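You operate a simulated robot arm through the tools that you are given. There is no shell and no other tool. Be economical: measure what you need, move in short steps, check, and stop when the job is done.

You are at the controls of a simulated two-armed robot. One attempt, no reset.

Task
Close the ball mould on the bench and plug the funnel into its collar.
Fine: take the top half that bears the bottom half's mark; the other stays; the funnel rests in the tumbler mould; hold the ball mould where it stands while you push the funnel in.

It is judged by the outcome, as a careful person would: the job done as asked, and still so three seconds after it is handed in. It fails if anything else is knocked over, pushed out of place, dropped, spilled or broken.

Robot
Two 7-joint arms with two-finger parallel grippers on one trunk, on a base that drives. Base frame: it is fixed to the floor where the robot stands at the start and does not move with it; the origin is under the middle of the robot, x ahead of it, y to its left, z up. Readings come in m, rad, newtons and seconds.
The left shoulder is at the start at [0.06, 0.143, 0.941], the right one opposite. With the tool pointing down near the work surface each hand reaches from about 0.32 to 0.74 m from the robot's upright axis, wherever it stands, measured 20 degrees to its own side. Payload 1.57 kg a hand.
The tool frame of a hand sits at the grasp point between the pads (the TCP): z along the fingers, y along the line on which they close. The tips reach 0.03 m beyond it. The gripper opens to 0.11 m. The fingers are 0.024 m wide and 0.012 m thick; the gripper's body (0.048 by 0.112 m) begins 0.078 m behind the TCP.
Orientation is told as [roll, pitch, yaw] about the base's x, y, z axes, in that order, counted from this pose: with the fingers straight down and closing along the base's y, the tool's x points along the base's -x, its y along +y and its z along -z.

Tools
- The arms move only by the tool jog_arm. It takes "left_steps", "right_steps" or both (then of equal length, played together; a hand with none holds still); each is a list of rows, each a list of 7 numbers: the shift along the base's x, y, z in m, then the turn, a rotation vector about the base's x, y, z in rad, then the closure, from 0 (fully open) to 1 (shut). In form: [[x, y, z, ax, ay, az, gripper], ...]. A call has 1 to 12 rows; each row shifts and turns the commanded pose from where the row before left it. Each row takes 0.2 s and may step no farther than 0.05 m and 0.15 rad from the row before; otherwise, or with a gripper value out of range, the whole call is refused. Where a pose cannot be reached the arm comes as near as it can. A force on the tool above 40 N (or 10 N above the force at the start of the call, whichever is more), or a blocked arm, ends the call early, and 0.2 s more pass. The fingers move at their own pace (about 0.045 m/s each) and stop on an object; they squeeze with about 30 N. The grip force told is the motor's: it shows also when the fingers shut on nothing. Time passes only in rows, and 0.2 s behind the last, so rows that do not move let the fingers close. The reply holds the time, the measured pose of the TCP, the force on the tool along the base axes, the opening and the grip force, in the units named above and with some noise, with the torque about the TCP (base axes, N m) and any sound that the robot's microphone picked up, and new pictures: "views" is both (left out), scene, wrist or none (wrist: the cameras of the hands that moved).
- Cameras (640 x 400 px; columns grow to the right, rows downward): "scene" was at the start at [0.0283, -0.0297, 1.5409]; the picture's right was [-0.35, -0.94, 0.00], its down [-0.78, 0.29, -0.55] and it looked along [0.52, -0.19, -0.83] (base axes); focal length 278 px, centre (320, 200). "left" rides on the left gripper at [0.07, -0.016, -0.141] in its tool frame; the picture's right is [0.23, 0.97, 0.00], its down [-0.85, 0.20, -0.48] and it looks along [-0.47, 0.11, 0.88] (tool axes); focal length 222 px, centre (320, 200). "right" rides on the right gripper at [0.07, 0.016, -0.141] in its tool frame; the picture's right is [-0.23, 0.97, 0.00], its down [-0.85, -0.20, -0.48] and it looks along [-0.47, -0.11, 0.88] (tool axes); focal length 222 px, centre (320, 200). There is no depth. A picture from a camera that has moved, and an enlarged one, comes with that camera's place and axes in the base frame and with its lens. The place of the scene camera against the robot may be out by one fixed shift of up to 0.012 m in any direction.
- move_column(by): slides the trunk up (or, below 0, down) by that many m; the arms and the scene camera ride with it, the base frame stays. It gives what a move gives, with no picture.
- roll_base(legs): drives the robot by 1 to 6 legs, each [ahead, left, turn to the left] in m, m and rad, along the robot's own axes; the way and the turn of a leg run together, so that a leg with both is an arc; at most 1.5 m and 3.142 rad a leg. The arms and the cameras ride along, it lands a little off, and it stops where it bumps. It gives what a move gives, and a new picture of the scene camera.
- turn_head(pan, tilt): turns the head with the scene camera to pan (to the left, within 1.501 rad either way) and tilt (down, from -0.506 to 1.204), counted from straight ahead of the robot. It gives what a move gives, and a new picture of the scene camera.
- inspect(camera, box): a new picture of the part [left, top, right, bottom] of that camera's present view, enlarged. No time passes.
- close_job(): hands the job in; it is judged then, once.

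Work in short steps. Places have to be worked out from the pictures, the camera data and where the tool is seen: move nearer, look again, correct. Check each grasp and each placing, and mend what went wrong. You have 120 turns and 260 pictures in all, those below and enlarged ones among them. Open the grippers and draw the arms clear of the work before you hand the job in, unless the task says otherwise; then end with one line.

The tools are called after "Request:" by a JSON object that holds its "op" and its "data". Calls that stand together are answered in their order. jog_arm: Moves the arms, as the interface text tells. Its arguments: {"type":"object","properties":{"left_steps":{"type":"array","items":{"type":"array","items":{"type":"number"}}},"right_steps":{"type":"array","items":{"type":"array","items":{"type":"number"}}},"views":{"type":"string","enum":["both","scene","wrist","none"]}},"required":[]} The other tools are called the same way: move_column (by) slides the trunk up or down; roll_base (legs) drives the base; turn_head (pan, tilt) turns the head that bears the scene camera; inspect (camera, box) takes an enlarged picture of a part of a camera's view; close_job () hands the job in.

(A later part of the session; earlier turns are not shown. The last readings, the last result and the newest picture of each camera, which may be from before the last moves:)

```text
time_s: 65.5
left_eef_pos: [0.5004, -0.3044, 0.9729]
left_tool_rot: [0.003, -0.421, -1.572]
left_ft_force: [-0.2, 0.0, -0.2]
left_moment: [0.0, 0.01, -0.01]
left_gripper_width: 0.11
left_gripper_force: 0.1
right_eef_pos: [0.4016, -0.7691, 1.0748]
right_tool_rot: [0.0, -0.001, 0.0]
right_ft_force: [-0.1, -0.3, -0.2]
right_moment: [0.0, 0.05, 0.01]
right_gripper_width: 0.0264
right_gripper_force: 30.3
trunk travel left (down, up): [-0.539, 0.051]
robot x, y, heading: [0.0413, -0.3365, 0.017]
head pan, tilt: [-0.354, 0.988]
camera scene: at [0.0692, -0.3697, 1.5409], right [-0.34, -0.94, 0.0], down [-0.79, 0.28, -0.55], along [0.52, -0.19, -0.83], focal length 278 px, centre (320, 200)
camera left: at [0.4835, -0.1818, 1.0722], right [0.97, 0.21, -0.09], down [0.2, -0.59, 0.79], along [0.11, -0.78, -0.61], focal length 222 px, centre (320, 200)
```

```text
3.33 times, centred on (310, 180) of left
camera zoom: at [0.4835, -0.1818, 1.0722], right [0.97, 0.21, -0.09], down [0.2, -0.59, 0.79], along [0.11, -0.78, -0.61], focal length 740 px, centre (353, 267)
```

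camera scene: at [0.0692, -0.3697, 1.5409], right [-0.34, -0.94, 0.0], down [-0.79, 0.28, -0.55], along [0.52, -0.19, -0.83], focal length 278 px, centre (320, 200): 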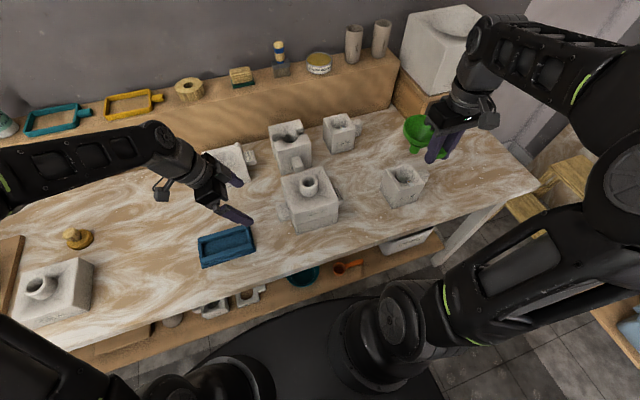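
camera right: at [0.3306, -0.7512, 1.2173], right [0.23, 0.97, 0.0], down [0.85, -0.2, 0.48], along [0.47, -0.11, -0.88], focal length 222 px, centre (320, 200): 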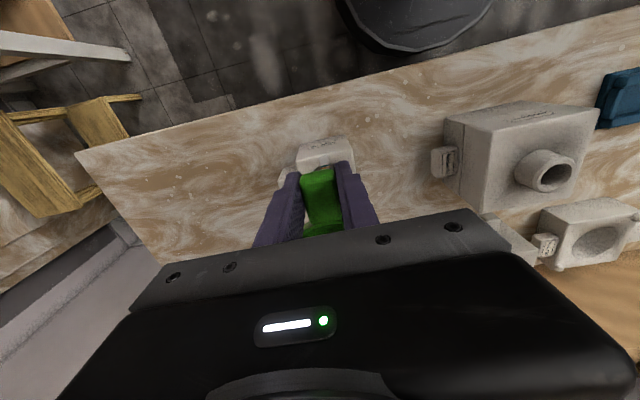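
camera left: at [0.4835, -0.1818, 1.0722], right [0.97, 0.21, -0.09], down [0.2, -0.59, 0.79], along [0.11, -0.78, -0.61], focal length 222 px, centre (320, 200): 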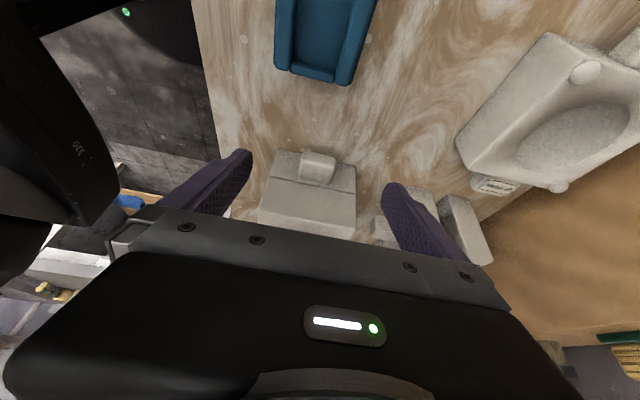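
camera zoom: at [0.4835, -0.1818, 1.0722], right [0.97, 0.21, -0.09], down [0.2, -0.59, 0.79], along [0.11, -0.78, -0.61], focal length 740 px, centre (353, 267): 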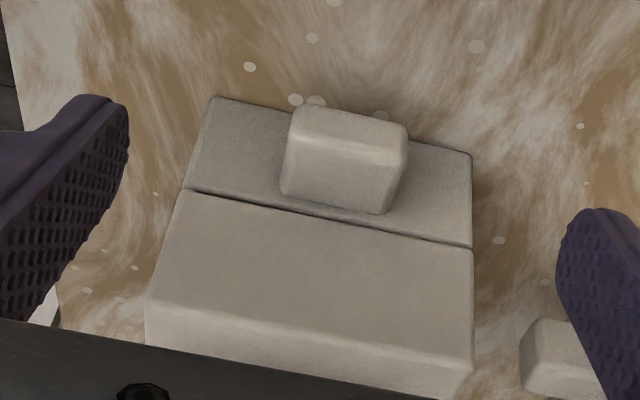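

Lug: x centre ≈0.506, spans y -0.396…-0.4225 and z ≈0.825…0.848. I approach it along the tool axis with the fingers astride it.

Request:
{"op": "jog_arm", "data": {"left_steps": [[0.003, -0.03, -0.03, 0, 0, 0, 0], [0.003, -0.033, -0.03, 0, 0, 0, 0], [0, 0, -0.016, 0, 0, 0, 0], [0, -0.008, -0.018, 0, 0, 0, 0], [0, -0.008, -0.018, 0, 0, 0, 0], [0, 0, 0, 0, 0, 0, 0]], "views": "both"}}

Request:
{"op": "inspect", "data": {"camera": "left", "box": [220, 100, 420, 240]}}

Request:
{"op": "inspect", "data": {"camera": "scene", "box": [240, 160, 350, 250]}}

```text
time_s: 66.9
left_eef_pos: [0.508, -0.3839, 0.8585]
left_tool_rot: [-0.001, -0.419, -1.572]
left_ft_force: [0.0, 0.2, 0.4]
left_moment: [0.01, -0.02, 0.04]
left_gripper_width: 0.1101
left_gripper_force: 0.0
right_eef_pos: [0.3997, -0.7681, 1.0757]
right_tool_rot: [-0.001, -0.001, 0.001]
right_ft_force: [-0.5, 1.0, -0.7]
right_moment: [-0.01, 0.05, 0.05]
right_gripper_width: 0.0261
right_gripper_force: 29.6
trunk travel left (down, up): [-0.539, 0.051]
robot x, y, heading: [0.0406, -0.3354, 0.01]
head pan, tilt: [-0.354, 0.988]
camera scene: at [0.0693, -0.369, 1.5409], right [-0.34, -0.94, 0.0], down [-0.79, 0.28, -0.55], along [0.52, -0.19, -0.83], focal length 278 px, centre (320, 200)
camera left: at [0.4902, -0.2617, 0.9583], right [0.97, 0.21, -0.09], down [0.2, -0.59, 0.79], along [0.11, -0.78, -0.61], focal length 222 px, centre (320, 200)
```

scene: 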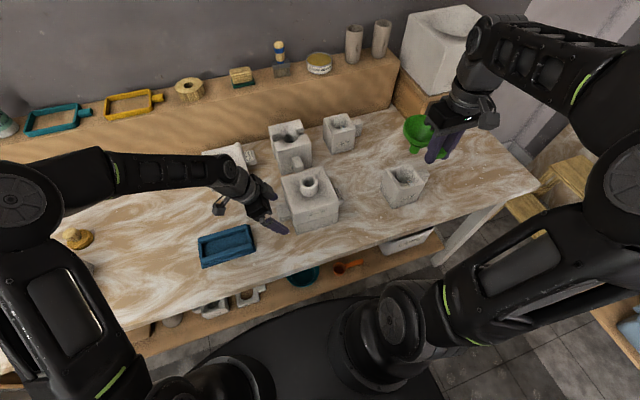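
left: 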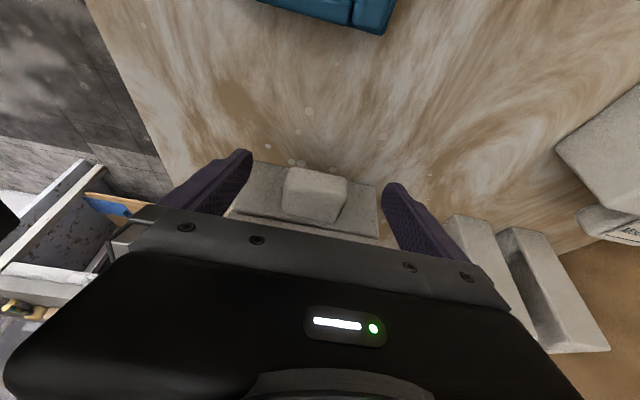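

```text
2.86 times, centred on (320, 170) of left
camera zoom: at [0.4902, -0.2617, 0.9583], right [0.97, 0.21, -0.09], down [0.2, -0.59, 0.79], along [0.11, -0.78, -0.61], focal length 635 px, centre (320, 286)
```

zoom: 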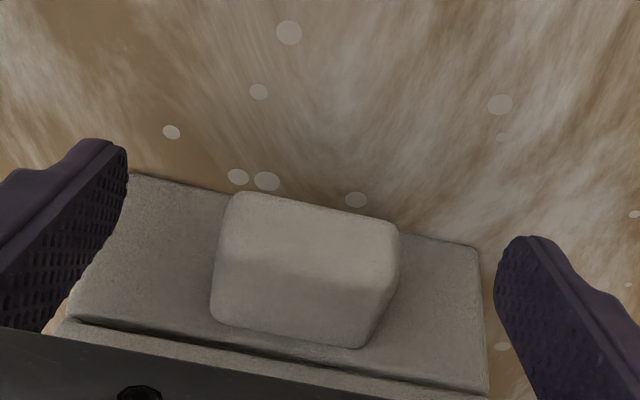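

```text
4.44 times, centred on (295, 205) of scene
camera zoom: at [0.0693, -0.369, 1.5409], right [-0.34, -0.94, 0.0], down [-0.79, 0.28, -0.55], along [0.52, -0.19, -0.83], focal length 1235 px, centre (431, 178)
```

zoom: 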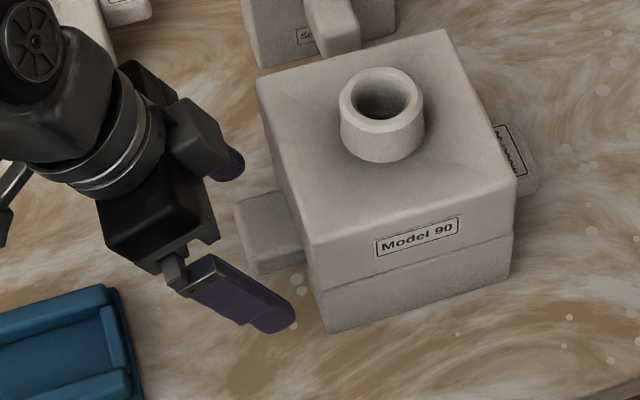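

The fingers straddle the lug well. I advance 16 mm more and close.

Request:
{"op": "jog_arm", "data": {"left_steps": [[0, -0.004, -0.008, 0, 0, 0, 0], [-0.001, -0.004, -0.008, 0, 0, 0, 0], [0, 0, 0, 0, 0, 0, 0.3], [0, 0, 0, 0, 0, 0, 0.6], [0, 0, 0, 0, 0, 0, 0.8], [0, 0, 0, 0, 0, 0, 0.8], [0, 0, 0, 0, 0, 0, 1]], "views": "wrist"}}

Request:
{"op": "inspect", "data": {"camera": "scene", "box": [240, 160, 350, 250]}}

```text
time_s: 68.5
left_eef_pos: [0.5057, -0.3906, 0.8434]
left_tool_rot: [-0.002, -0.419, -1.573]
left_ft_force: [-7.7, 0.5, -0.1]
left_moment: [0.05, 0.2, -0.36]
left_gripper_width: 0.0499
left_gripper_force: 20.6
right_eef_pos: [0.4004, -0.7681, 1.0749]
right_tool_rot: [0.0, -0.002, 0.0]
right_ft_force: [0.7, -0.8, -0.6]
right_moment: [-0.01, 0.02, 0.01]
right_gripper_width: 0.0262
right_gripper_force: 30.1
trunk travel left (down, up): [-0.539, 0.051]
robot x, y, heading: [0.0431, -0.3399, 0.014]
head pan, tilt: [-0.354, 0.988]
camera left: at [0.4892, -0.269, 0.9435], right [0.97, 0.21, -0.09], down [0.2, -0.59, 0.78], along [0.11, -0.78, -0.61], focal length 222 px, centre (320, 200)
```

left: 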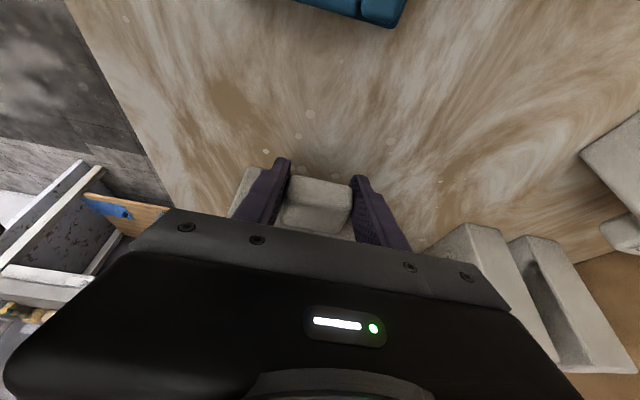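

```text
4.44 times, centred on (295, 205) of scene
camera zoom: at [0.0686, -0.3689, 1.5409], right [-0.34, -0.94, 0.0], down [-0.79, 0.28, -0.55], along [0.52, -0.19, -0.83], focal length 1235 px, centre (431, 178)
```

zoom: 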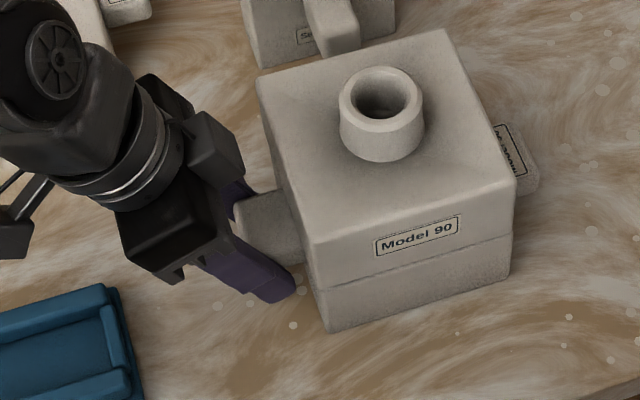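

The lug is held and the mould has not moved. Now I carry the funnel over toward the collar, spout kept well above it.

Request:
{"op": "jog_arm", "data": {"right_steps": [[0.006, 0.04, 0, 0, 0, 0, 1], [0.006, 0.04, 0, 0, 0, 0, 1], [0.006, 0.04, 0, 0, 0, 0, 1], [0.006, 0.04, 0, 0, 0, 0, 1], [0.006, 0.04, 0, 0, 0, 0, 1], [0.006, 0.04, 0, 0, 0, 0, 1], [0.009, 0.04, 0, 0, 0, 0, 1], [0, 0, 0, 0, 0, 0, 1]], "left_steps": [[0, 0, 0, 0, 0, 0, 1], [0, 0, 0, 0, 0, 0, 1], [0, 0, 0, 0, 0, 0, 1], [0, 0, 0, 0, 0, 0, 1], [0, 0, 0, 0, 0, 0, 1], [0, 0, 0, 0, 0, 0, 1], [0, 0, 0, 0, 0, 0, 1], [0, 0, 0, 0, 0, 0, 1]], "views": "both"}}

Request:
{"op": "inspect", "data": {"camera": "scene", "box": [250, 120, 370, 240]}}

Request:
{"op": "inspect", "data": {"camera": "right", "box": [240, 130, 400, 250]}}

```text
time_s: 70.3
left_eef_pos: [0.5068, -0.3902, 0.8422]
left_tool_rot: [0.0, -0.421, -1.571]
left_ft_force: [-4.0, -0.1, 1.1]
left_moment: [-0.49, -0.2, -0.47]
left_gripper_width: 0.0501
left_gripper_force: 30.6
right_eef_pos: [0.4445, -0.4837, 1.075]
right_tool_rot: [0.0, -0.001, 0.001]
right_ft_force: [-0.2, 0.4, -0.1]
right_moment: [-0.01, 0.03, -0.01]
right_gripper_width: 0.026
right_gripper_force: 30.1
trunk travel left (down, up): [-0.539, 0.051]
robot x, y, heading: [0.0376, -0.3418, 0.014]
head pan, tilt: [-0.354, 0.988]
camera scene: at [0.0694, -0.3689, 1.5408], right [-0.34, -0.94, 0.0], down [-0.79, 0.28, -0.55], along [0.52, -0.19, -0.83], focal length 278 px, centre (320, 200)
camera right: at [0.3748, -0.4673, 1.2174], right [0.23, 0.97, 0.0], down [0.85, -0.2, 0.48], along [0.47, -0.11, -0.88], focal length 222 px, centre (320, 200)
camera left: at [0.4905, -0.2686, 0.9434], right [0.97, 0.21, -0.09], down [0.2, -0.59, 0.79], along [0.11, -0.78, -0.61], focal length 222 px, centre (320, 200)
```

scene: 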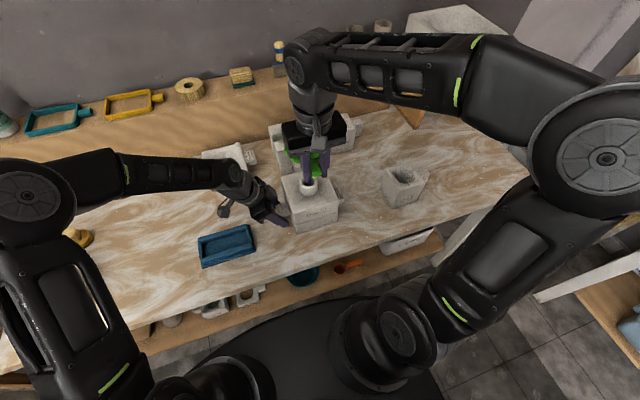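
right: 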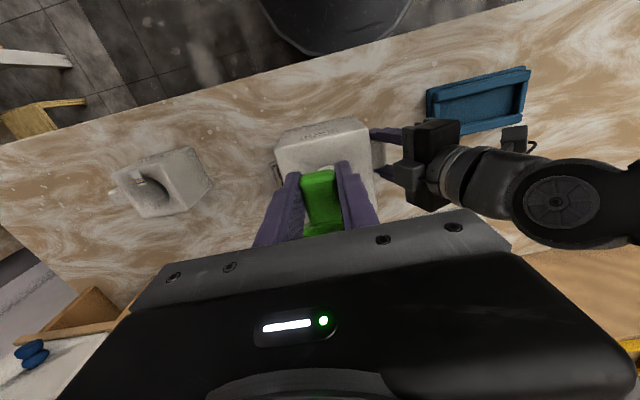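
left: 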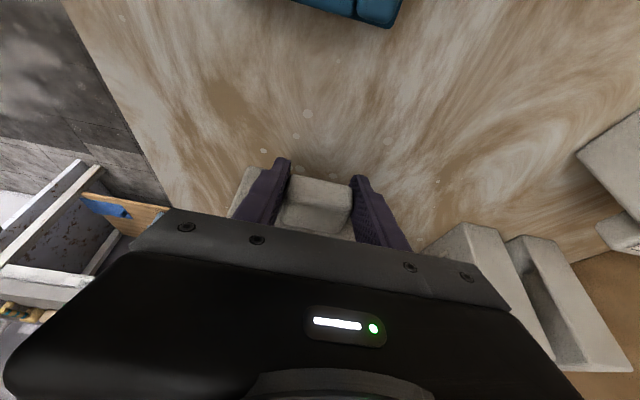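

```text
3.33 times, centred on (310, 180) of scene
camera zoom: at [0.0694, -0.3689, 1.5408], right [-0.34, -0.94, 0.0], down [-0.79, 0.28, -0.55], along [0.52, -0.19, -0.83], focal length 926 px, centre (353, 267)
```

zoom: 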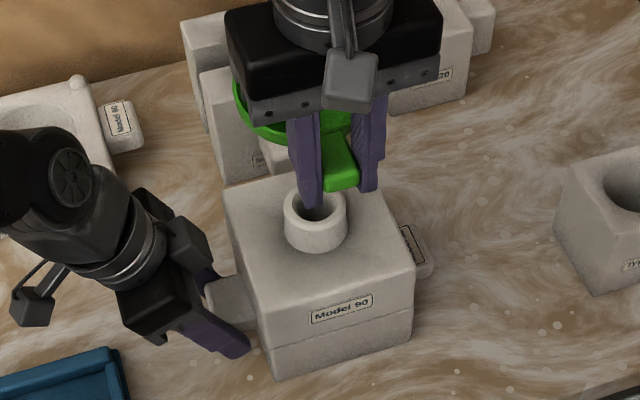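

```text
3.33 times, centred on (320, 190) of right
camera zoom: at [0.3748, -0.4673, 1.2174], right [0.23, 0.97, 0.0], down [0.85, -0.2, 0.48], along [0.47, -0.11, -0.88], focal length 740 px, centre (320, 233)
```

zoom: 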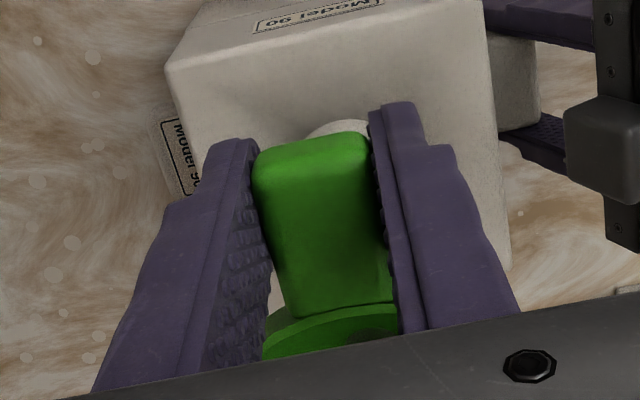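

From here the hand hides the spout. I turn the right hand so the handle comes from the right side, keeping the funnel over the collar.

Request:
{"op": "jog_arm", "data": {"right_steps": [[0.0, -0.01, 0, 0, 0, 0.1428, 1], [0.0, -0.01, 0, 0, 0, 0.1428, 1], [0.003, -0.01, 0, 0, 0, 0.1428, 1], [0.005, -0.008, 0, 0, 0, 0.1428, 1], [0.006, -0.007, 0, 0, 0, 0.1428, 1], [0.007, -0.006, 0, 0, 0, 0.1428, 1], [0.008, -0.005, 0, 0, 0, 0.1428, 1], [0.009, -0.004, 0, 0, 0, 0.1428, 1], [0.009, -0.003, 0, 0, 0, 0.1428, 1], [0.009, -0.001, 0, 0, 0, 0.1428, 1], [0.007, -0.001, 0, 0, 0, 0.1428, 1], [0, 0, 0, 0, 0, 0, 1]], "views": "both"}}

Request:
{"op": "inspect", "data": {"camera": "scene", "box": [250, 120, 370, 240]}}

```text
time_s: 72.9
left_eef_pos: [0.5081, -0.39, 0.8434]
left_tool_rot: [-0.001, -0.421, -1.57]
left_ft_force: [1.6, 3.4, 0.7]
left_moment: [0.24, 0.17, -0.25]
left_gripper_width: 0.05
left_gripper_force: 30.0
right_eef_pos: [0.5079, -0.5494, 1.0764]
right_tool_rot: [0.0, -0.001, 1.572]
right_ft_force: [-0.5, -0.1, -0.8]
right_moment: [0.0, 0.0, -0.03]
right_gripper_width: 0.0263
right_gripper_force: 30.0
trunk travel left (down, up): [-0.539, 0.051]
robot x, y, heading: [0.0439, -0.3405, 0.005]
head pan, tilt: [-0.354, 0.988]
camera scene: at [0.0699, -0.3686, 1.5409], right [-0.34, -0.94, 0.0], down [-0.79, 0.28, -0.55], along [0.52, -0.19, -0.83], focal length 278 px, centre (320, 200)
camera right: at [0.4917, -0.6195, 1.2189], right [-0.97, 0.23, 0.0], down [0.2, 0.85, 0.48], along [0.11, 0.47, -0.88], focal length 222 px, centre (320, 200)
```

scene: 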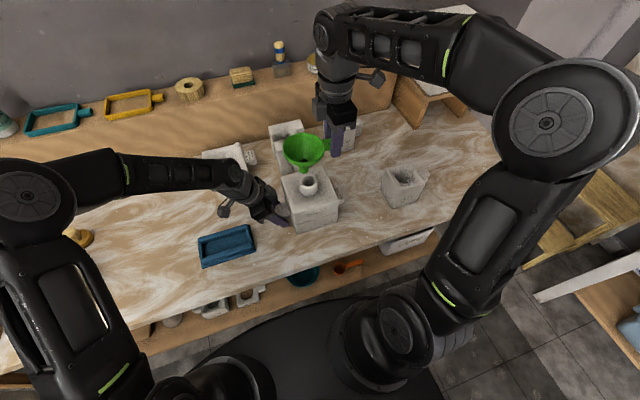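
right: 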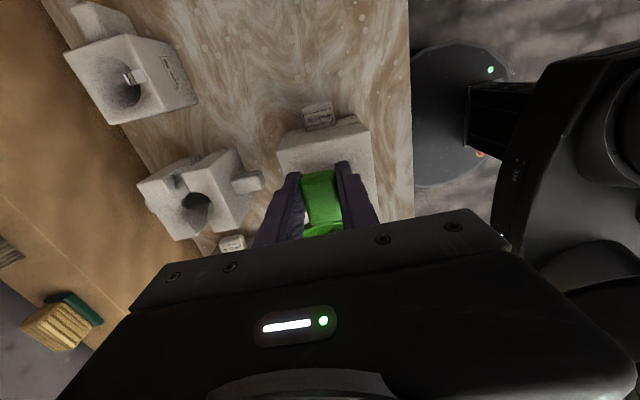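

```text
3.33 times, centred on (310, 180) of scene
camera zoom: at [0.0699, -0.3686, 1.5409], right [-0.34, -0.94, 0.0], down [-0.79, 0.28, -0.55], along [0.52, -0.19, -0.83], focal length 926 px, centre (353, 267)
```

zoom: 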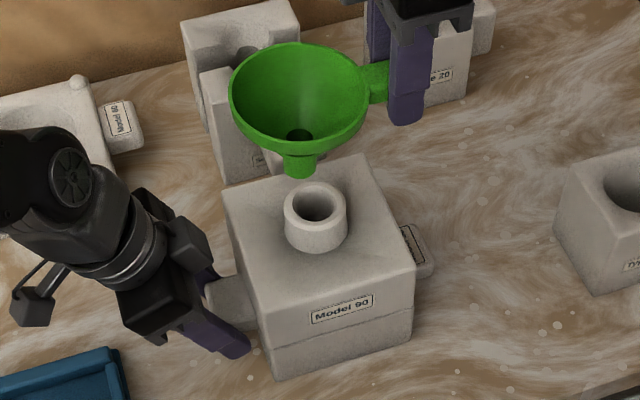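

Clear view now: the spout must go somewhat to -y and ahead. I shift by a first estimate and lower 25 mm, then measure again from the change.

Request:
{"op": "jog_arm", "data": {"right_steps": [[0.005, -0.012, 0, 0, 0, 0, 1], [0, 0, -0.015, 0, 0, 0, 1], [0, 0, -0.01, 0, 0, 0, 1], [0, 0, 0, 0, 0, 0, 1]], "views": "none"}}

Request:
{"op": "inspect", "data": {"camera": "scene", "box": [270, 130, 350, 210]}}

```text
time_s: 73.9
left_eef_pos: [0.5077, -0.3906, 0.842]
left_tool_rot: [0.0, -0.423, -1.571]
left_ft_force: [2.5, 3.2, 0.0]
left_moment: [0.13, 0.01, -0.17]
left_gripper_width: 0.0501
left_gripper_force: 29.7
right_eef_pos: [0.5134, -0.5614, 1.0497]
right_tool_rot: [0.001, -0.002, 1.57]
right_ft_force: [-0.4, -1.0, -0.1]
right_moment: [-0.05, -0.02, -0.01]
right_gripper_width: 0.0261
right_gripper_force: 30.1
trunk travel left (down, up): [-0.539, 0.051]
robot x, y, heading: [0.0417, -0.3391, 0.01]
head pan, tilt: [-0.354, 0.988]
```

```text
5.00 times, centred on (310, 170) of scene
camera zoom: at [0.0698, -0.3686, 1.5409], right [-0.34, -0.94, 0.0], down [-0.79, 0.28, -0.55], along [0.52, -0.19, -0.83], focal length 1390 px, centre (370, 350)
```

zoom: 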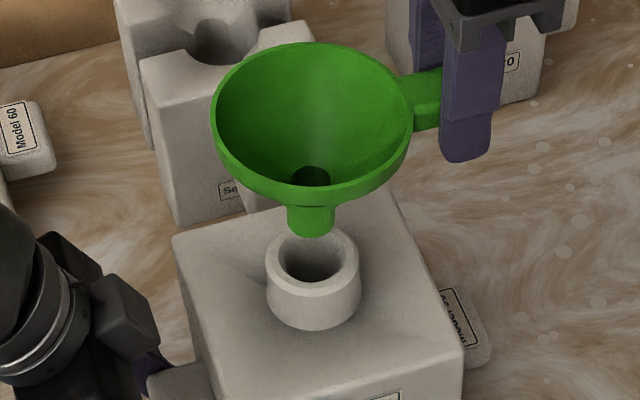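

The spout projects straight down into the collar opening within about 2 mm. I lower 17 mm and check again.

Request:
{"op": "jog_arm", "data": {"right_steps": [[0, -0.001, -0.01, 0, 0, 0, 1], [0, 0, -0.007, 0, 0, 0, 1], [0, 0, 0, 0, 0, 0, 1]], "views": "none"}}

Request:
{"op": "inspect", "data": {"camera": "scene", "box": [280, 140, 345, 205]}}

```text
time_s: 74.7
left_eef_pos: [0.5058, -0.3904, 0.8442]
left_tool_rot: [-0.001, -0.421, -1.57]
left_ft_force: [2.1, 4.2, 0.9]
left_moment: [0.07, 0.0, -0.16]
left_gripper_width: 0.05
left_gripper_force: 30.4
right_eef_pos: [0.5133, -0.5624, 1.0342]
right_tool_rot: [0.0, -0.001, 1.572]
right_ft_force: [0.6, 1.0, -1.4]
right_moment: [-0.02, 0.0, -0.01]
right_gripper_width: 0.0264
right_gripper_force: 30.0
trunk travel left (down, up): [-0.539, 0.051]
robot x, y, heading: [0.0412, -0.3428, 0.012]
head pan, tilt: [-0.354, 0.988]
```

```text
6.15 times, centred on (312, 172) of scene
camera zoom: at [0.0698, -0.3686, 1.5409], right [-0.34, -0.94, 0.0], down [-0.79, 0.28, -0.55], along [0.52, -0.19, -0.83], focal length 1710 px, centre (366, 369)
```

zoom: 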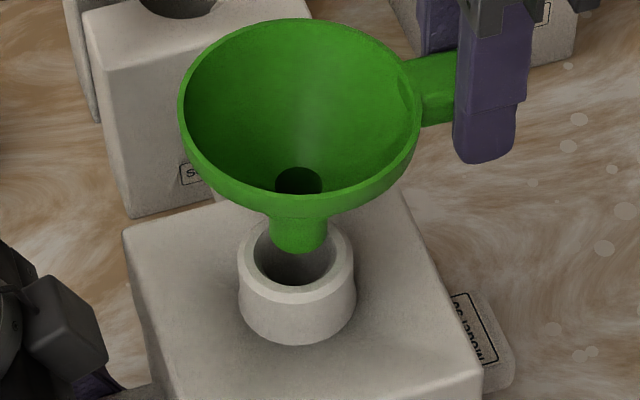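

Well aligned. A hair to +y, and lower another 13 mm into the collar mouth, watching the force.

Request:
{"op": "jog_arm", "data": {"right_steps": [[-0.001, 0.001, -0.006, 0, 0, 0, 1], [0, 0, -0.004, 0, 0, 0, 1], [0, 0, -0.003, 0, 0, 0, 1], [0, 0, 0, 0, 0, 0, 1]], "views": "none"}}

Request:
{"op": "inspect", "data": {"camera": "scene", "box": [280, 140, 345, 205]}}

```text
time_s: 75.7
left_eef_pos: [0.506, -0.3899, 0.8428]
left_tool_rot: [0.001, -0.42, -1.572]
left_ft_force: [5.4, 4.5, -0.3]
left_moment: [-0.24, 0.11, 0.29]
left_gripper_width: 0.0501
left_gripper_force: 29.8
right_eef_pos: [0.5127, -0.5636, 1.0207]
right_tool_rot: [-0.001, 0.0, 1.569]
right_ft_force: [-2.7, -5.9, 15.0]
right_moment: [0.57, -0.08, 0.08]
right_gripper_width: 0.0264
right_gripper_force: 29.9
trunk travel left (down, up): [-0.539, 0.051]
robot x, y, heading: [0.0423, -0.3394, 0.009]
head pan, tilt: [-0.354, 0.988]
```

```text
6.15 times, centred on (312, 172) of scene
camera zoom: at [0.0691, -0.369, 1.5409], right [-0.34, -0.94, 0.0], down [-0.79, 0.28, -0.55], along [0.52, -0.19, -0.83], focal length 1710 px, centre (366, 369)
```

zoom: 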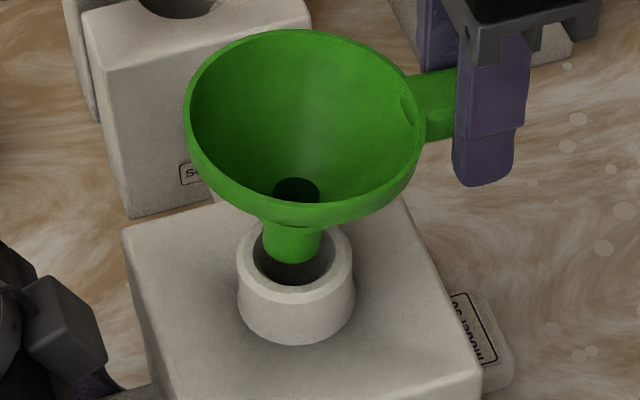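

Touching the +y/far side of the mouth (force −5.9 N in y, −2.7 N in x). I lift 4 mm, shift 2.5 mm to -y and -x, and lower again.

Request:
{"op": "jog_arm", "data": {"right_steps": [[0, 0, 0.005, 0, 0, 0, 1], [-0.0025, -0.0025, 0, 0, 0, 0, 1], [0, 0, -0.005, 0, 0, 0, 1], [0, 0, -0.003, 0, 0, 0, 1], [0, 0, 0, 0, 0, 0, 1]], "views": "none"}}

Request:
{"op": "inspect", "data": {"camera": "scene", "box": [280, 140, 345, 205]}}

```text
time_s: 76.9
left_eef_pos: [0.5066, -0.3895, 0.8417]
left_tool_rot: [0.001, -0.421, -1.572]
left_ft_force: [0.7, 4.9, 0.8]
left_moment: [-0.23, 0.22, -0.31]
left_gripper_width: 0.0501
left_gripper_force: 30.1
right_eef_pos: [0.5083, -0.5653, 1.0166]
right_tool_rot: [0.0, -0.001, 1.57]
right_ft_force: [-0.7, 0.5, 0.1]
right_moment: [-0.04, 0.01, 0.02]
right_gripper_width: 0.0263
right_gripper_force: 30.1
trunk travel left (down, up): [-0.539, 0.051]
robot x, y, heading: [0.0398, -0.3402, 0.016]
head pan, tilt: [-0.354, 0.988]
```

```text
6.15 times, centred on (312, 172) of scene
camera zoom: at [0.0696, -0.3684, 1.5409], right [-0.34, -0.94, 0.0], down [-0.79, 0.28, -0.55], along [0.52, -0.19, -0.83], focal length 1710 px, centre (366, 369)
```

zoom: 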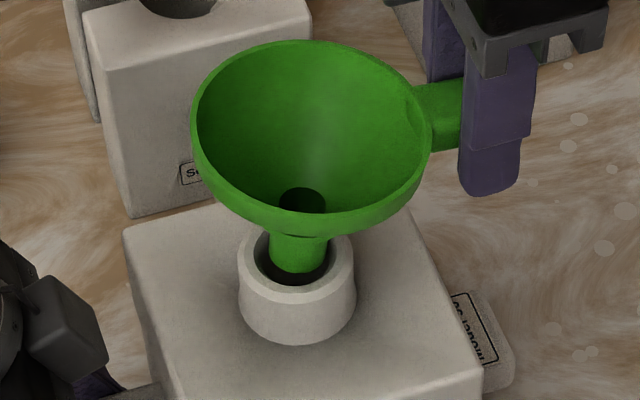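

No contact force and the spout is centred in the mouth. Continue down 9 mm.

Request:
{"op": "jog_arm", "data": {"right_steps": [[0, 0, -0.003, 0, 0, 0, 1], [0, 0, -0.003, 0, 0, 0, 1], [0, 0, -0.003, 0, 0, 0, 1], [0, 0, 0, 0, 0, 0, 1]], "views": "none"}}

Request:
{"op": "inspect", "data": {"camera": "scene", "box": [280, 140, 345, 205]}}

```text
time_s: 77.9
left_eef_pos: [0.5079, -0.3897, 0.8423]
left_tool_rot: [-0.001, -0.421, -1.571]
left_ft_force: [0.3, 1.4, -0.2]
left_moment: [0.28, -0.09, -0.15]
left_gripper_width: 0.0498
left_gripper_force: 29.9
right_eef_pos: [0.5097, -0.565, 1.0087]
right_tool_rot: [0.001, -0.002, 1.571]
right_ft_force: [-0.7, 1.8, -0.1]
right_moment: [0.16, 0.06, 0.0]
right_gripper_width: 0.0261
right_gripper_force: 30.3
trunk travel left (down, up): [-0.539, 0.051]
robot x, y, heading: [0.0396, -0.3438, 0.012]
head pan, tilt: [-0.354, 0.988]
```

```text
6.15 times, centred on (312, 172) of scene
camera zoom: at [0.0694, -0.3685, 1.5409], right [-0.34, -0.94, 0.0], down [-0.79, 0.28, -0.55], along [0.52, -0.19, -0.83], focal length 1710 px, centre (366, 369)
```

zoom: 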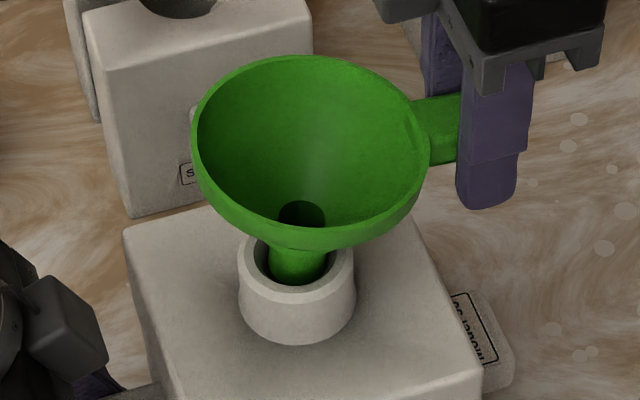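

The spout is entering freely. Continue in small steps.

Request:
{"op": "jog_arm", "data": {"right_steps": [[0, 0, -0.003, 0, 0, 0, 1], [0, 0, -0.003, 0, 0, 0, 1], [0, 0, -0.003, 0, 0, 0, 1], [0, 0, 0, 0, 0, 0, 1]], "views": "none"}}

Request:
{"op": "jog_arm", "data": {"right_steps": [[0, 0, -0.003, 0, 0, 0, 1], [0, 0, -0.002, 0, 0, 0, 1], [0, 0, 0, 0, 0, 0, 1]], "views": "none"}}

Request:
{"op": "inspect", "data": {"camera": "scene", "box": [280, 140, 345, 205]}}

```text
time_s: 78.9
left_eef_pos: [0.5064, -0.3894, 0.8437]
left_tool_rot: [0.0, -0.421, -1.571]
left_ft_force: [-0.1, -0.1, 1.2]
left_moment: [0.35, -0.4, 0.09]
left_gripper_width: 0.0498
left_gripper_force: 30.2
right_eef_pos: [0.5087, -0.5645, 0.9997]
right_tool_rot: [-0.001, -0.004, 1.569]
right_ft_force: [0.5, 5.6, 1.1]
right_moment: [0.3, -0.06, -0.13]
right_gripper_width: 0.0259
right_gripper_force: 30.3
trunk travel left (down, up): [-0.539, 0.051]
robot x, y, heading: [0.0421, -0.3358, 0.007]
head pan, tilt: [-0.354, 0.988]
```

```text
time_s: 79.7
left_eef_pos: [0.5072, -0.3906, 0.8439]
left_tool_rot: [0.0, -0.42, -1.57]
left_ft_force: [0.6, -1.4, 0.2]
left_moment: [-0.17, 0.14, -0.15]
left_gripper_width: 0.0497
left_gripper_force: 30.5
right_eef_pos: [0.5087, -0.5631, 0.9954]
right_tool_rot: [0.0, 0.0, 1.571]
right_ft_force: [0.6, 5.6, 0.9]
right_moment: [0.28, 0.04, 0.0]
right_gripper_width: 0.0265
right_gripper_force: 29.8
trunk travel left (down, up): [-0.539, 0.051]
robot x, y, heading: [0.0411, -0.3415, 0.01]
head pan, tilt: [-0.354, 0.988]
```

```text
6.15 times, centred on (312, 172) of scene
camera zoom: at [0.0695, -0.3683, 1.5409], right [-0.34, -0.94, 0.0], down [-0.79, 0.28, -0.55], along [0.52, -0.19, -0.83], focal length 1710 px, centre (366, 369)
```

zoom: 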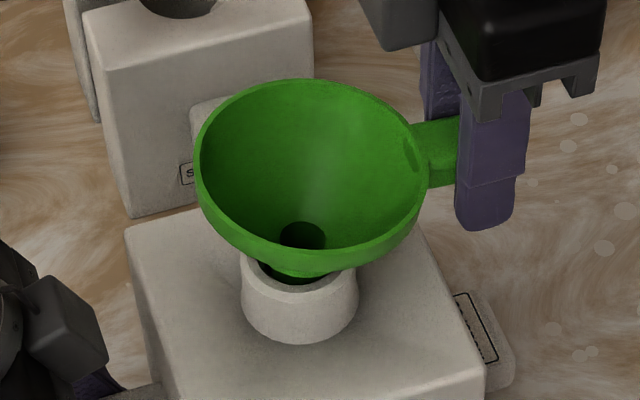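

The side force says 1–2 mm to +y. I correct and continue down until firm contact.

Request:
{"op": "jog_arm", "data": {"right_steps": [[0, 0.0015, -0.002, 0, 0, 0, 1], [0, 0, -0.003, 0, 0, 0, 1], [0, 0, -0.002, 0, 0, 0, 1], [0, 0, 0, 0, 0, 0, 1]], "views": "none"}}

Request:
{"op": "jog_arm", "data": {"right_steps": [[0, 0, -0.002, 0, 0, 0, 1], [0, 0, -0.002, 0, 0, 0, 1], [0, 0, 0, 0, 0, 0, 1]], "views": "none"}}

Request:
{"op": "inspect", "data": {"camera": "scene", "box": [280, 150, 345, 215]}}

```text
time_s: 80.7
left_eef_pos: [0.5077, -0.3901, 0.8426]
left_tool_rot: [0.0, -0.418, -1.572]
left_ft_force: [2.2, 0.2, 0.2]
left_moment: [-0.38, -0.19, 0.25]
left_gripper_width: 0.0497
left_gripper_force: 30.1
right_eef_pos: [0.5095, -0.5629, 0.9897]
right_tool_rot: [-0.001, -0.002, 1.568]
right_ft_force: [-1.4, -4.6, 14.5]
right_moment: [0.63, 0.02, 0.1]
right_gripper_width: 0.0263
right_gripper_force: 30.3
trunk travel left (down, up): [-0.539, 0.051]
robot x, y, heading: [0.0382, -0.3398, 0.011]
head pan, tilt: [-0.354, 0.988]
```

```text
time_s: 81.5
left_eef_pos: [0.5065, -0.3895, 0.8423]
left_tool_rot: [0.0, -0.418, -1.571]
left_ft_force: [2.0, 3.3, -0.9]
left_moment: [-0.07, -0.18, 0.3]
left_gripper_width: 0.0497
left_gripper_force: 30.3
right_eef_pos: [0.5093, -0.5638, 0.9835]
right_tool_rot: [-0.002, -0.002, 1.569]
right_ft_force: [0.4, -7.7, 18.1]
right_moment: [0.29, -0.01, 0.0]
right_gripper_width: 0.0263
right_gripper_force: 30.3
trunk travel left (down, up): [-0.539, 0.051]
robot x, y, heading: [0.0336, -0.339, 0.01]
head pan, tilt: [-0.354, 0.988]
```

```text
6.15 times, centred on (312, 182) of scene
camera zoom: at [0.0691, -0.3691, 1.5409], right [-0.34, -0.94, 0.0], down [-0.79, 0.28, -0.55], along [0.52, -0.19, -0.83], focal length 1710 px, centre (366, 308)
```

zoom: 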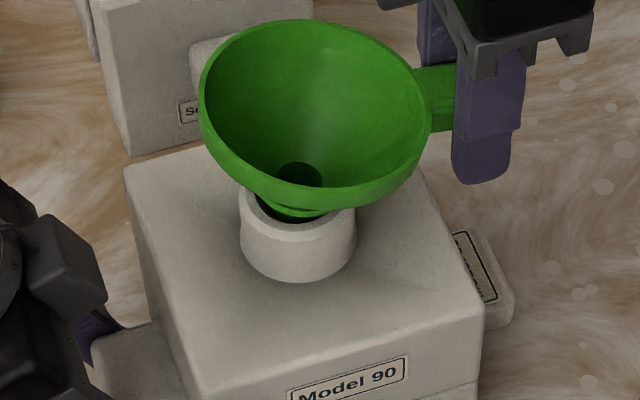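

It keeps sinking under 18 N — the plug part is entering. I ease 1 mm to -y and press further.

Request:
{"op": "jog_arm", "data": {"right_steps": [[0, -0.001, -0.002, 0, 0, 0, 1], [0, 0, -0.002, 0, 0, 0, 1], [0, 0, -0.002, 0, 0, 0, 1], [0, 0, 0, 0, 0, 0, 1]], "views": "none"}}

Request:
{"op": "inspect", "data": {"camera": "scene", "box": [280, 150, 345, 215]}}

```text
time_s: 82.5
left_eef_pos: [0.5062, -0.3901, 0.8433]
left_tool_rot: [-0.001, -0.419, -1.573]
left_ft_force: [0.5, 3.2, 0.1]
left_moment: [0.78, -0.13, 0.13]
left_gripper_width: 0.0499
left_gripper_force: 29.6
right_eef_pos: [0.5095, -0.5633, 0.9778]
right_tool_rot: [-0.002, -0.001, 1.571]
right_ft_force: [7.2, -4.9, 19.5]
right_moment: [0.32, 0.04, -0.16]
right_gripper_width: 0.0262
right_gripper_force: 29.8
trunk travel left (down, up): [-0.539, 0.051]
robot x, y, heading: [0.0434, -0.3408, 0.009]
head pan, tilt: [-0.354, 0.988]
```

```text
6.15 times, centred on (312, 182) of scene
camera zoom: at [0.0694, -0.3687, 1.5409], right [-0.34, -0.94, 0.0], down [-0.79, 0.28, -0.55], along [0.52, -0.19, -0.83], focal length 1710 px, centre (366, 308)
```

zoom: 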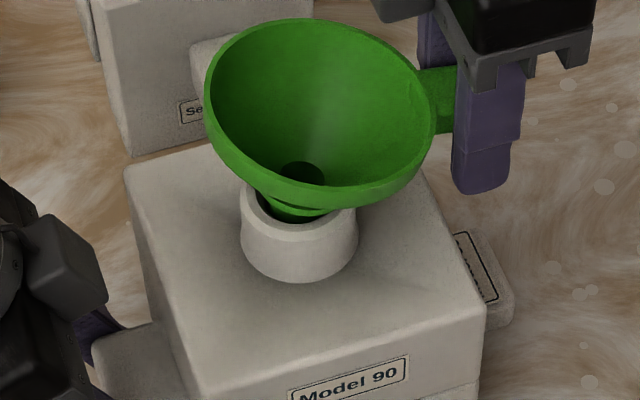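

The handle now slips in the grip while the funnel tilts a little; a central push is better. I release the handle and rise straight up.

Request:
{"op": "jog_arm", "data": {"right_steps": [[0, 0, 0.002, 0, 0, 0, 0.9], [0, 0, 0, 0, 0, 0, 0.6], [0, 0, 0, 0, 0, 0, 0.5], [0, 0, 0.02, 0, 0, 0, 0.4], [0, 0, 0.04, 0, 0, 0, 0.4], [0, 0, 0.04, 0, 0, 0, 0.6], [0, 0, 0.04, 0, 0, 0, 1], [0, 0, 0.02, 0, 0, 0, 1]], "views": "both"}}

Request:
{"op": "inspect", "data": {"camera": "scene", "box": [280, 150, 345, 215]}}

Request:
{"op": "inspect", "data": {"camera": "right", "box": [220, 80, 420, 240]}}

```text
time_s: 84.3
left_eef_pos: [0.5067, -0.3904, 0.844]
left_tool_rot: [0.0, -0.421, -1.572]
left_ft_force: [-1.9, 3.6, -0.8]
left_moment: [-0.32, -0.3, -0.2]
left_gripper_width: 0.0499
left_gripper_force: 30.2
right_eef_pos: [0.5071, -0.5657, 1.1166]
right_tool_rot: [0.001, -0.002, 1.571]
right_ft_force: [-0.8, 0.5, 0.4]
right_moment: [-0.01, 0.01, -0.03]
right_gripper_width: 0.0001
right_gripper_force: 0.1
right hand out of reach, approached as far as the arm can: row 8
trunk travel left (down, up): [-0.539, 0.051]
robot x, y, heading: [0.0414, -0.3371, 0.008]
head pan, tilt: [-0.354, 0.988]
camera scene: at [0.0693, -0.3685, 1.5409], right [-0.34, -0.94, 0.0], down [-0.79, 0.28, -0.55], along [0.52, -0.19, -0.83], focal length 278 px, centre (320, 200)
camera right: at [0.4914, -0.6359, 1.2584], right [-0.97, 0.23, 0.0], down [0.2, 0.85, 0.48], along [0.11, 0.47, -0.88], focal length 222 px, centre (320, 200)
```

scene: 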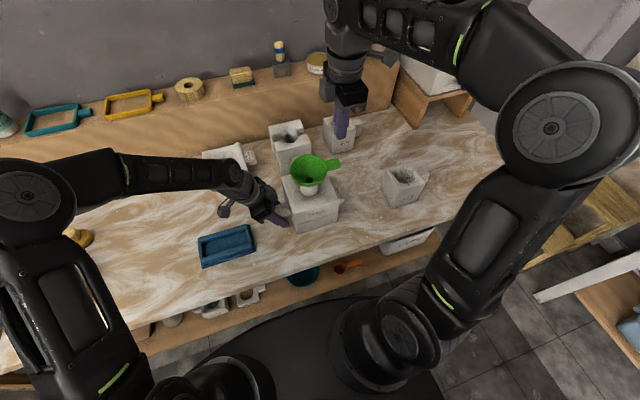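
right: 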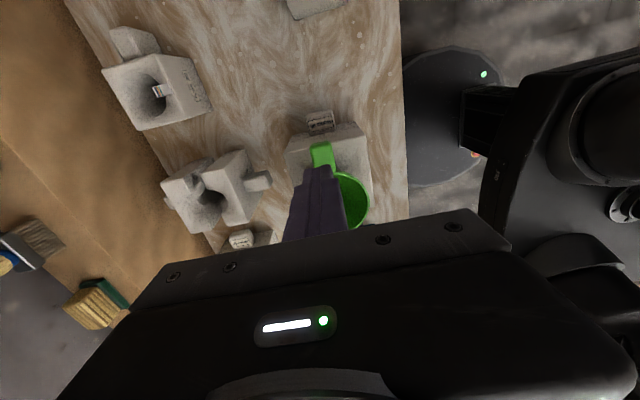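

```text
6.15 times, centred on (312, 182) of scene
camera zoom: at [0.0693, -0.3685, 1.5409], right [-0.34, -0.94, 0.0], down [-0.79, 0.28, -0.55], along [0.52, -0.19, -0.83], focal length 1710 px, centre (366, 308)
```

zoom: 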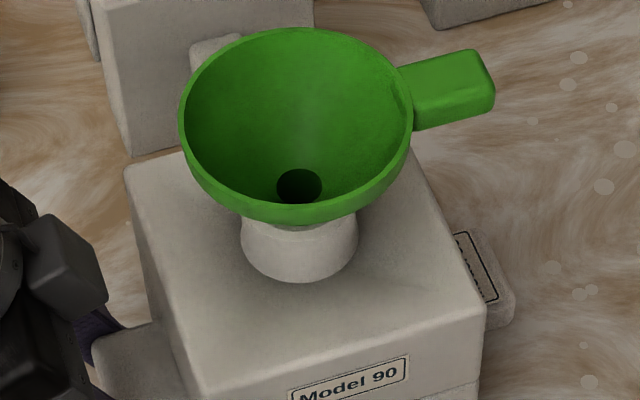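

```text
2.50 times, centred on (320, 160) of right
camera zoom: at [0.4914, -0.6359, 1.2584], right [-0.97, 0.23, 0.0], down [0.2, 0.85, 0.48], along [0.11, 0.47, -0.88], focal length 555 px, centre (320, 300)
```

zoom: 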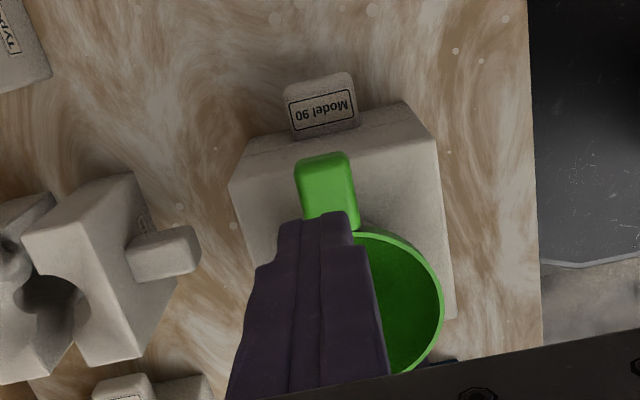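

Freed, the funnel dropped upright into the collar. I place the closed fingers over its centre for a gentle central push.

Request:
{"op": "jog_arm", "data": {"right_steps": [[0.001, 0.04, -0.005, 0, 0, 0, 1], [0.001, 0.039, -0.005, 0, 0, 0, 1], [0, 0, -0.025, 0, 0, 0, 1], [0, 0, 0, 0, 0, 0, 1]], "views": "both"}}

Request:
{"op": "inspect", "data": {"camera": "scene", "box": [260, 110, 360, 215]}}

```text
time_s: 85.3
left_eef_pos: [0.5078, -0.3909, 0.8432]
left_tool_rot: [0.0, -0.421, -1.573]
left_ft_force: [-2.2, 2.2, 0.0]
left_moment: [-0.49, 0.26, -0.2]
left_gripper_width: 0.0499
left_gripper_force: 30.0
right_eef_pos: [0.5112, -0.4873, 1.0811]
right_tool_rot: [0.001, -0.002, 1.571]
right_ft_force: [-0.2, 0.6, 0.0]
right_moment: [-0.02, -0.02, 0.02]
right_gripper_width: 0.0001
right_gripper_force: 21.2
trunk travel left (down, up): [-0.539, 0.051]
robot x, y, heading: [0.0432, -0.3381, 0.008]
head pan, tilt: [-0.354, 0.988]
camera scene: at [0.0694, -0.3686, 1.5409], right [-0.34, -0.94, 0.0], down [-0.79, 0.28, -0.55], along [0.52, -0.19, -0.83], focal length 278 px, centre (320, 200)
camera right: at [0.4944, -0.5566, 1.2241], right [-0.97, 0.23, 0.0], down [0.2, 0.85, 0.48], along [0.11, 0.47, -0.88], focal length 222 px, centre (320, 200)
```

scene: 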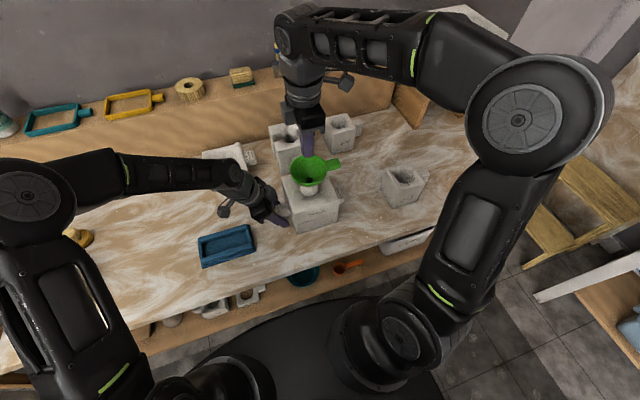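
right: 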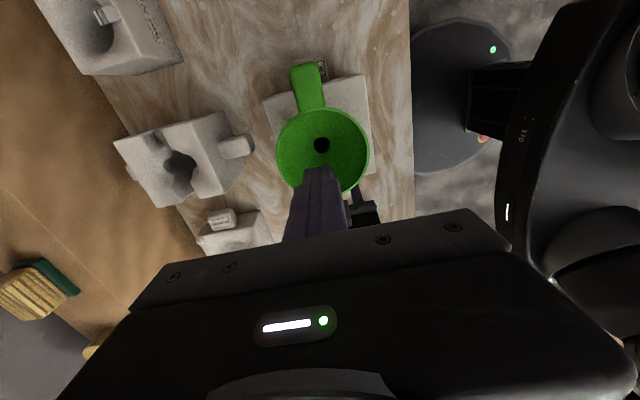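

```text
3.81 times, centred on (310, 162) of scene
camera zoom: at [0.0694, -0.3686, 1.5409], right [-0.34, -0.94, 0.0], down [-0.79, 0.28, -0.55], along [0.52, -0.19, -0.83], focal length 1059 px, centre (358, 343)
```

zoom: 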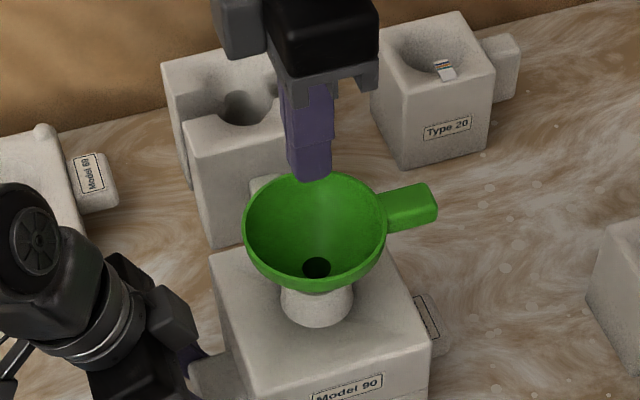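

Centre of the funnel ≈(0.508, -0.484). I descend into the cone slowly, watching force.

Request:
{"op": "jog_arm", "data": {"right_steps": [[-0.002, 0.003, -0.04, 0, 0, 0, 1], [0, 0, -0.03, 0, 0, 0, 1], [0, 0, -0.01, 0, 0, 0, 1], [0, 0, 0, 0, 0, 0, 1]], "views": "none"}}

Request:
{"op": "jog_arm", "data": {"right_steps": [[0, 0, -0.005, 0, 0, 0, 1], [0, 0, -0.004, 0, 0, 0, 1], [0, 0, -0.004, 0, 0, 0, 1], [0, 0, 0, 0, 0, 0, 1]], "views": "none"}}

Request:
{"op": "inspect", "data": {"camera": "scene", "box": [260, 130, 360, 230]}}

```text
time_s: 86.3
left_eef_pos: [0.5078, -0.3904, 0.8434]
left_tool_rot: [0.0, -0.418, -1.573]
left_ft_force: [-1.8, 2.7, -0.4]
left_moment: [-0.46, 0.07, -0.19]
left_gripper_width: 0.0501
left_gripper_force: 30.0
right_eef_pos: [0.5096, -0.4846, 1.0017]
right_tool_rot: [0.0, -0.001, 1.571]
right_ft_force: [0.3, -0.4, -0.1]
right_moment: [0.0, -0.01, 0.02]
right_gripper_width: 0.0001
right_gripper_force: 21.2
trunk travel left (down, up): [-0.539, 0.051]
robot x, y, heading: [0.0432, -0.3401, 0.012]
head pan, tilt: [-0.354, 0.988]
```

```text
time_s: 86.9
left_eef_pos: [0.5073, -0.3905, 0.8442]
left_tool_rot: [0.002, -0.42, -1.57]
left_ft_force: [-0.3, 1.4, 6.8]
left_moment: [0.38, 0.5, -0.05]
left_gripper_width: 0.0496
left_gripper_force: 29.7
right_eef_pos: [0.51, -0.4856, 0.9974]
right_tool_rot: [-0.012, -0.002, 1.569]
right_ft_force: [-0.5, -3.2, 8.7]
right_moment: [-0.01, -0.06, -0.04]
right_gripper_width: 0.0
right_gripper_force: 21.4
trunk travel left (down, up): [-0.539, 0.051]
robot x, y, heading: [0.041, -0.34, 0.011]
head pan, tilt: [-0.354, 0.988]
stopped in row 3 (right hand): the force on the tool passed its limit (the readings are from after the stop); the commanded pose is now the measured one
```

```text
4.00 times, centred on (310, 180) of scene
camera zoom: at [0.0681, -0.3691, 1.5411], right [-0.34, -0.94, 0.0], down [-0.79, 0.28, -0.55], along [0.52, -0.19, -0.83], focal length 1112 px, centre (360, 280)
```

zoom: 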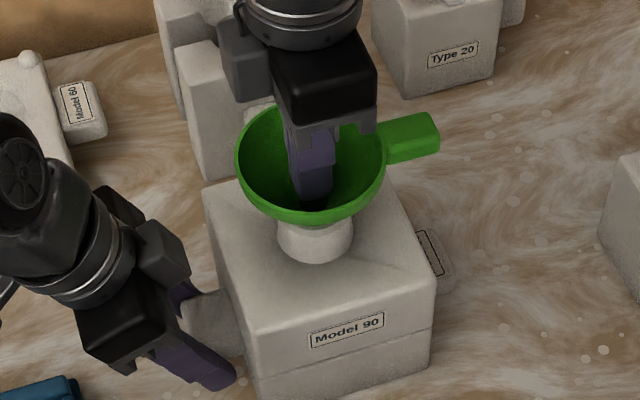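

The push reached the force limit with hardly any travel: the funnel is seated. I raise the hand and compare.

Request:
{"op": "jog_arm", "data": {"right_steps": [[0, 0, 0.03, 0, 0, 0, 1], [0, 0, 0.04, 0, 0, 0, 1], [0, 0, 0.03, 0, 0, 0, 1], [0, -0.04, 0, 0, 0, 0, 1], [0, -0.04, 0, 0, 0, 0, 1], [0, -0.04, 0, 0, 0, 0, 1]], "views": "wrist"}}

Request:
{"op": "inspect", "data": {"camera": "scene", "box": [280, 150, 345, 215]}}

Request:
{"op": "inspect", "data": {"camera": "scene", "box": [290, 175, 330, 205]}}

```text
time_s: 88.3
left_eef_pos: [0.5068, -0.3911, 0.8431]
left_tool_rot: [0.003, -0.42, -1.572]
left_ft_force: [-3.7, -1.2, 13.1]
left_moment: [0.62, 0.08, -0.03]
left_gripper_width: 0.0498
left_gripper_force: 30.4
right_eef_pos: [0.5102, -0.6061, 1.1002]
right_tool_rot: [-0.012, -0.005, 1.568]
right_ft_force: [0.1, 0.8, -0.3]
right_moment: [0.01, 0.01, 0.02]
right_gripper_width: 0.0002
right_gripper_force: 21.7
trunk travel left (down, up): [-0.539, 0.051]
robot x, y, heading: [0.0395, -0.3404, 0.01]
head pan, tilt: [-0.354, 0.988]
camera right: at [0.4932, -0.6756, 1.2422], right [-0.97, 0.23, -0.01], down [0.2, 0.85, 0.48], along [0.12, 0.47, -0.88], focal length 222 px, centre (320, 200)
```

right: 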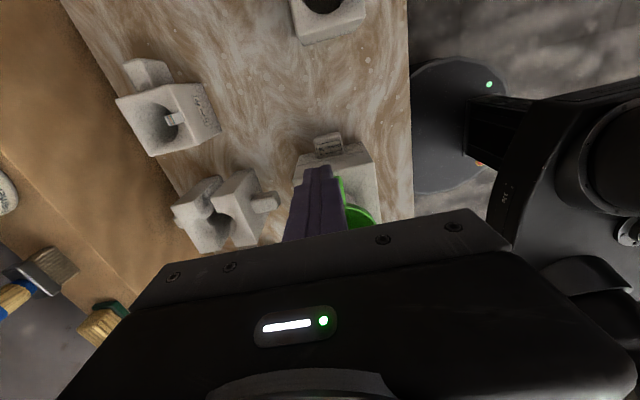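

```text
6.15 times, centred on (312, 182) of scene
camera zoom: at [0.068, -0.3692, 1.541], right [-0.34, -0.94, 0.0], down [-0.79, 0.28, -0.55], along [0.52, -0.19, -0.83], focal length 1710 px, centre (366, 308)
```

zoom: 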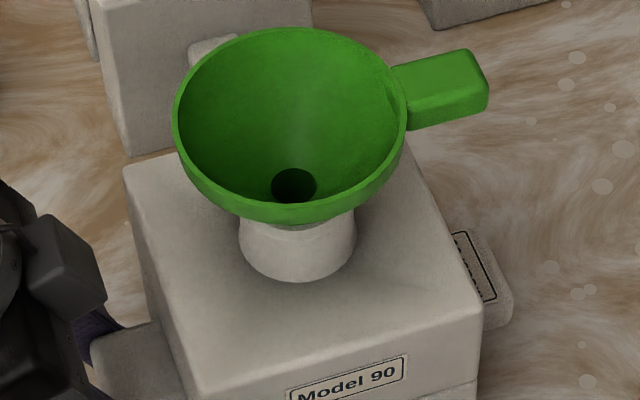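

```text
13.33 times, centred on (310, 190) of scene
camera zoom: at [0.068, -0.3692, 1.541], right [-0.34, -0.94, 0.0], down [-0.79, 0.28, -0.55], along [0.52, -0.19, -0.83], focal length 3706 px, centre (453, 333)
```

zoom: 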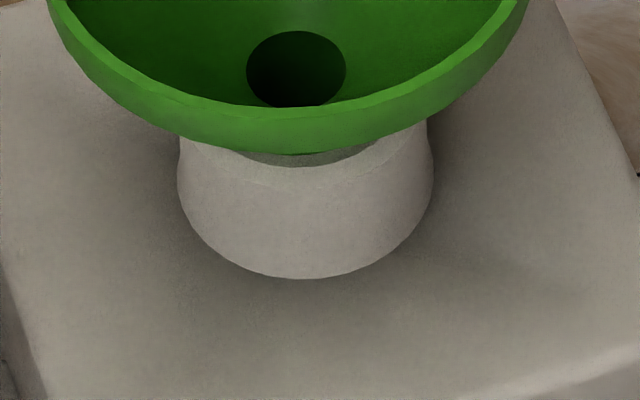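

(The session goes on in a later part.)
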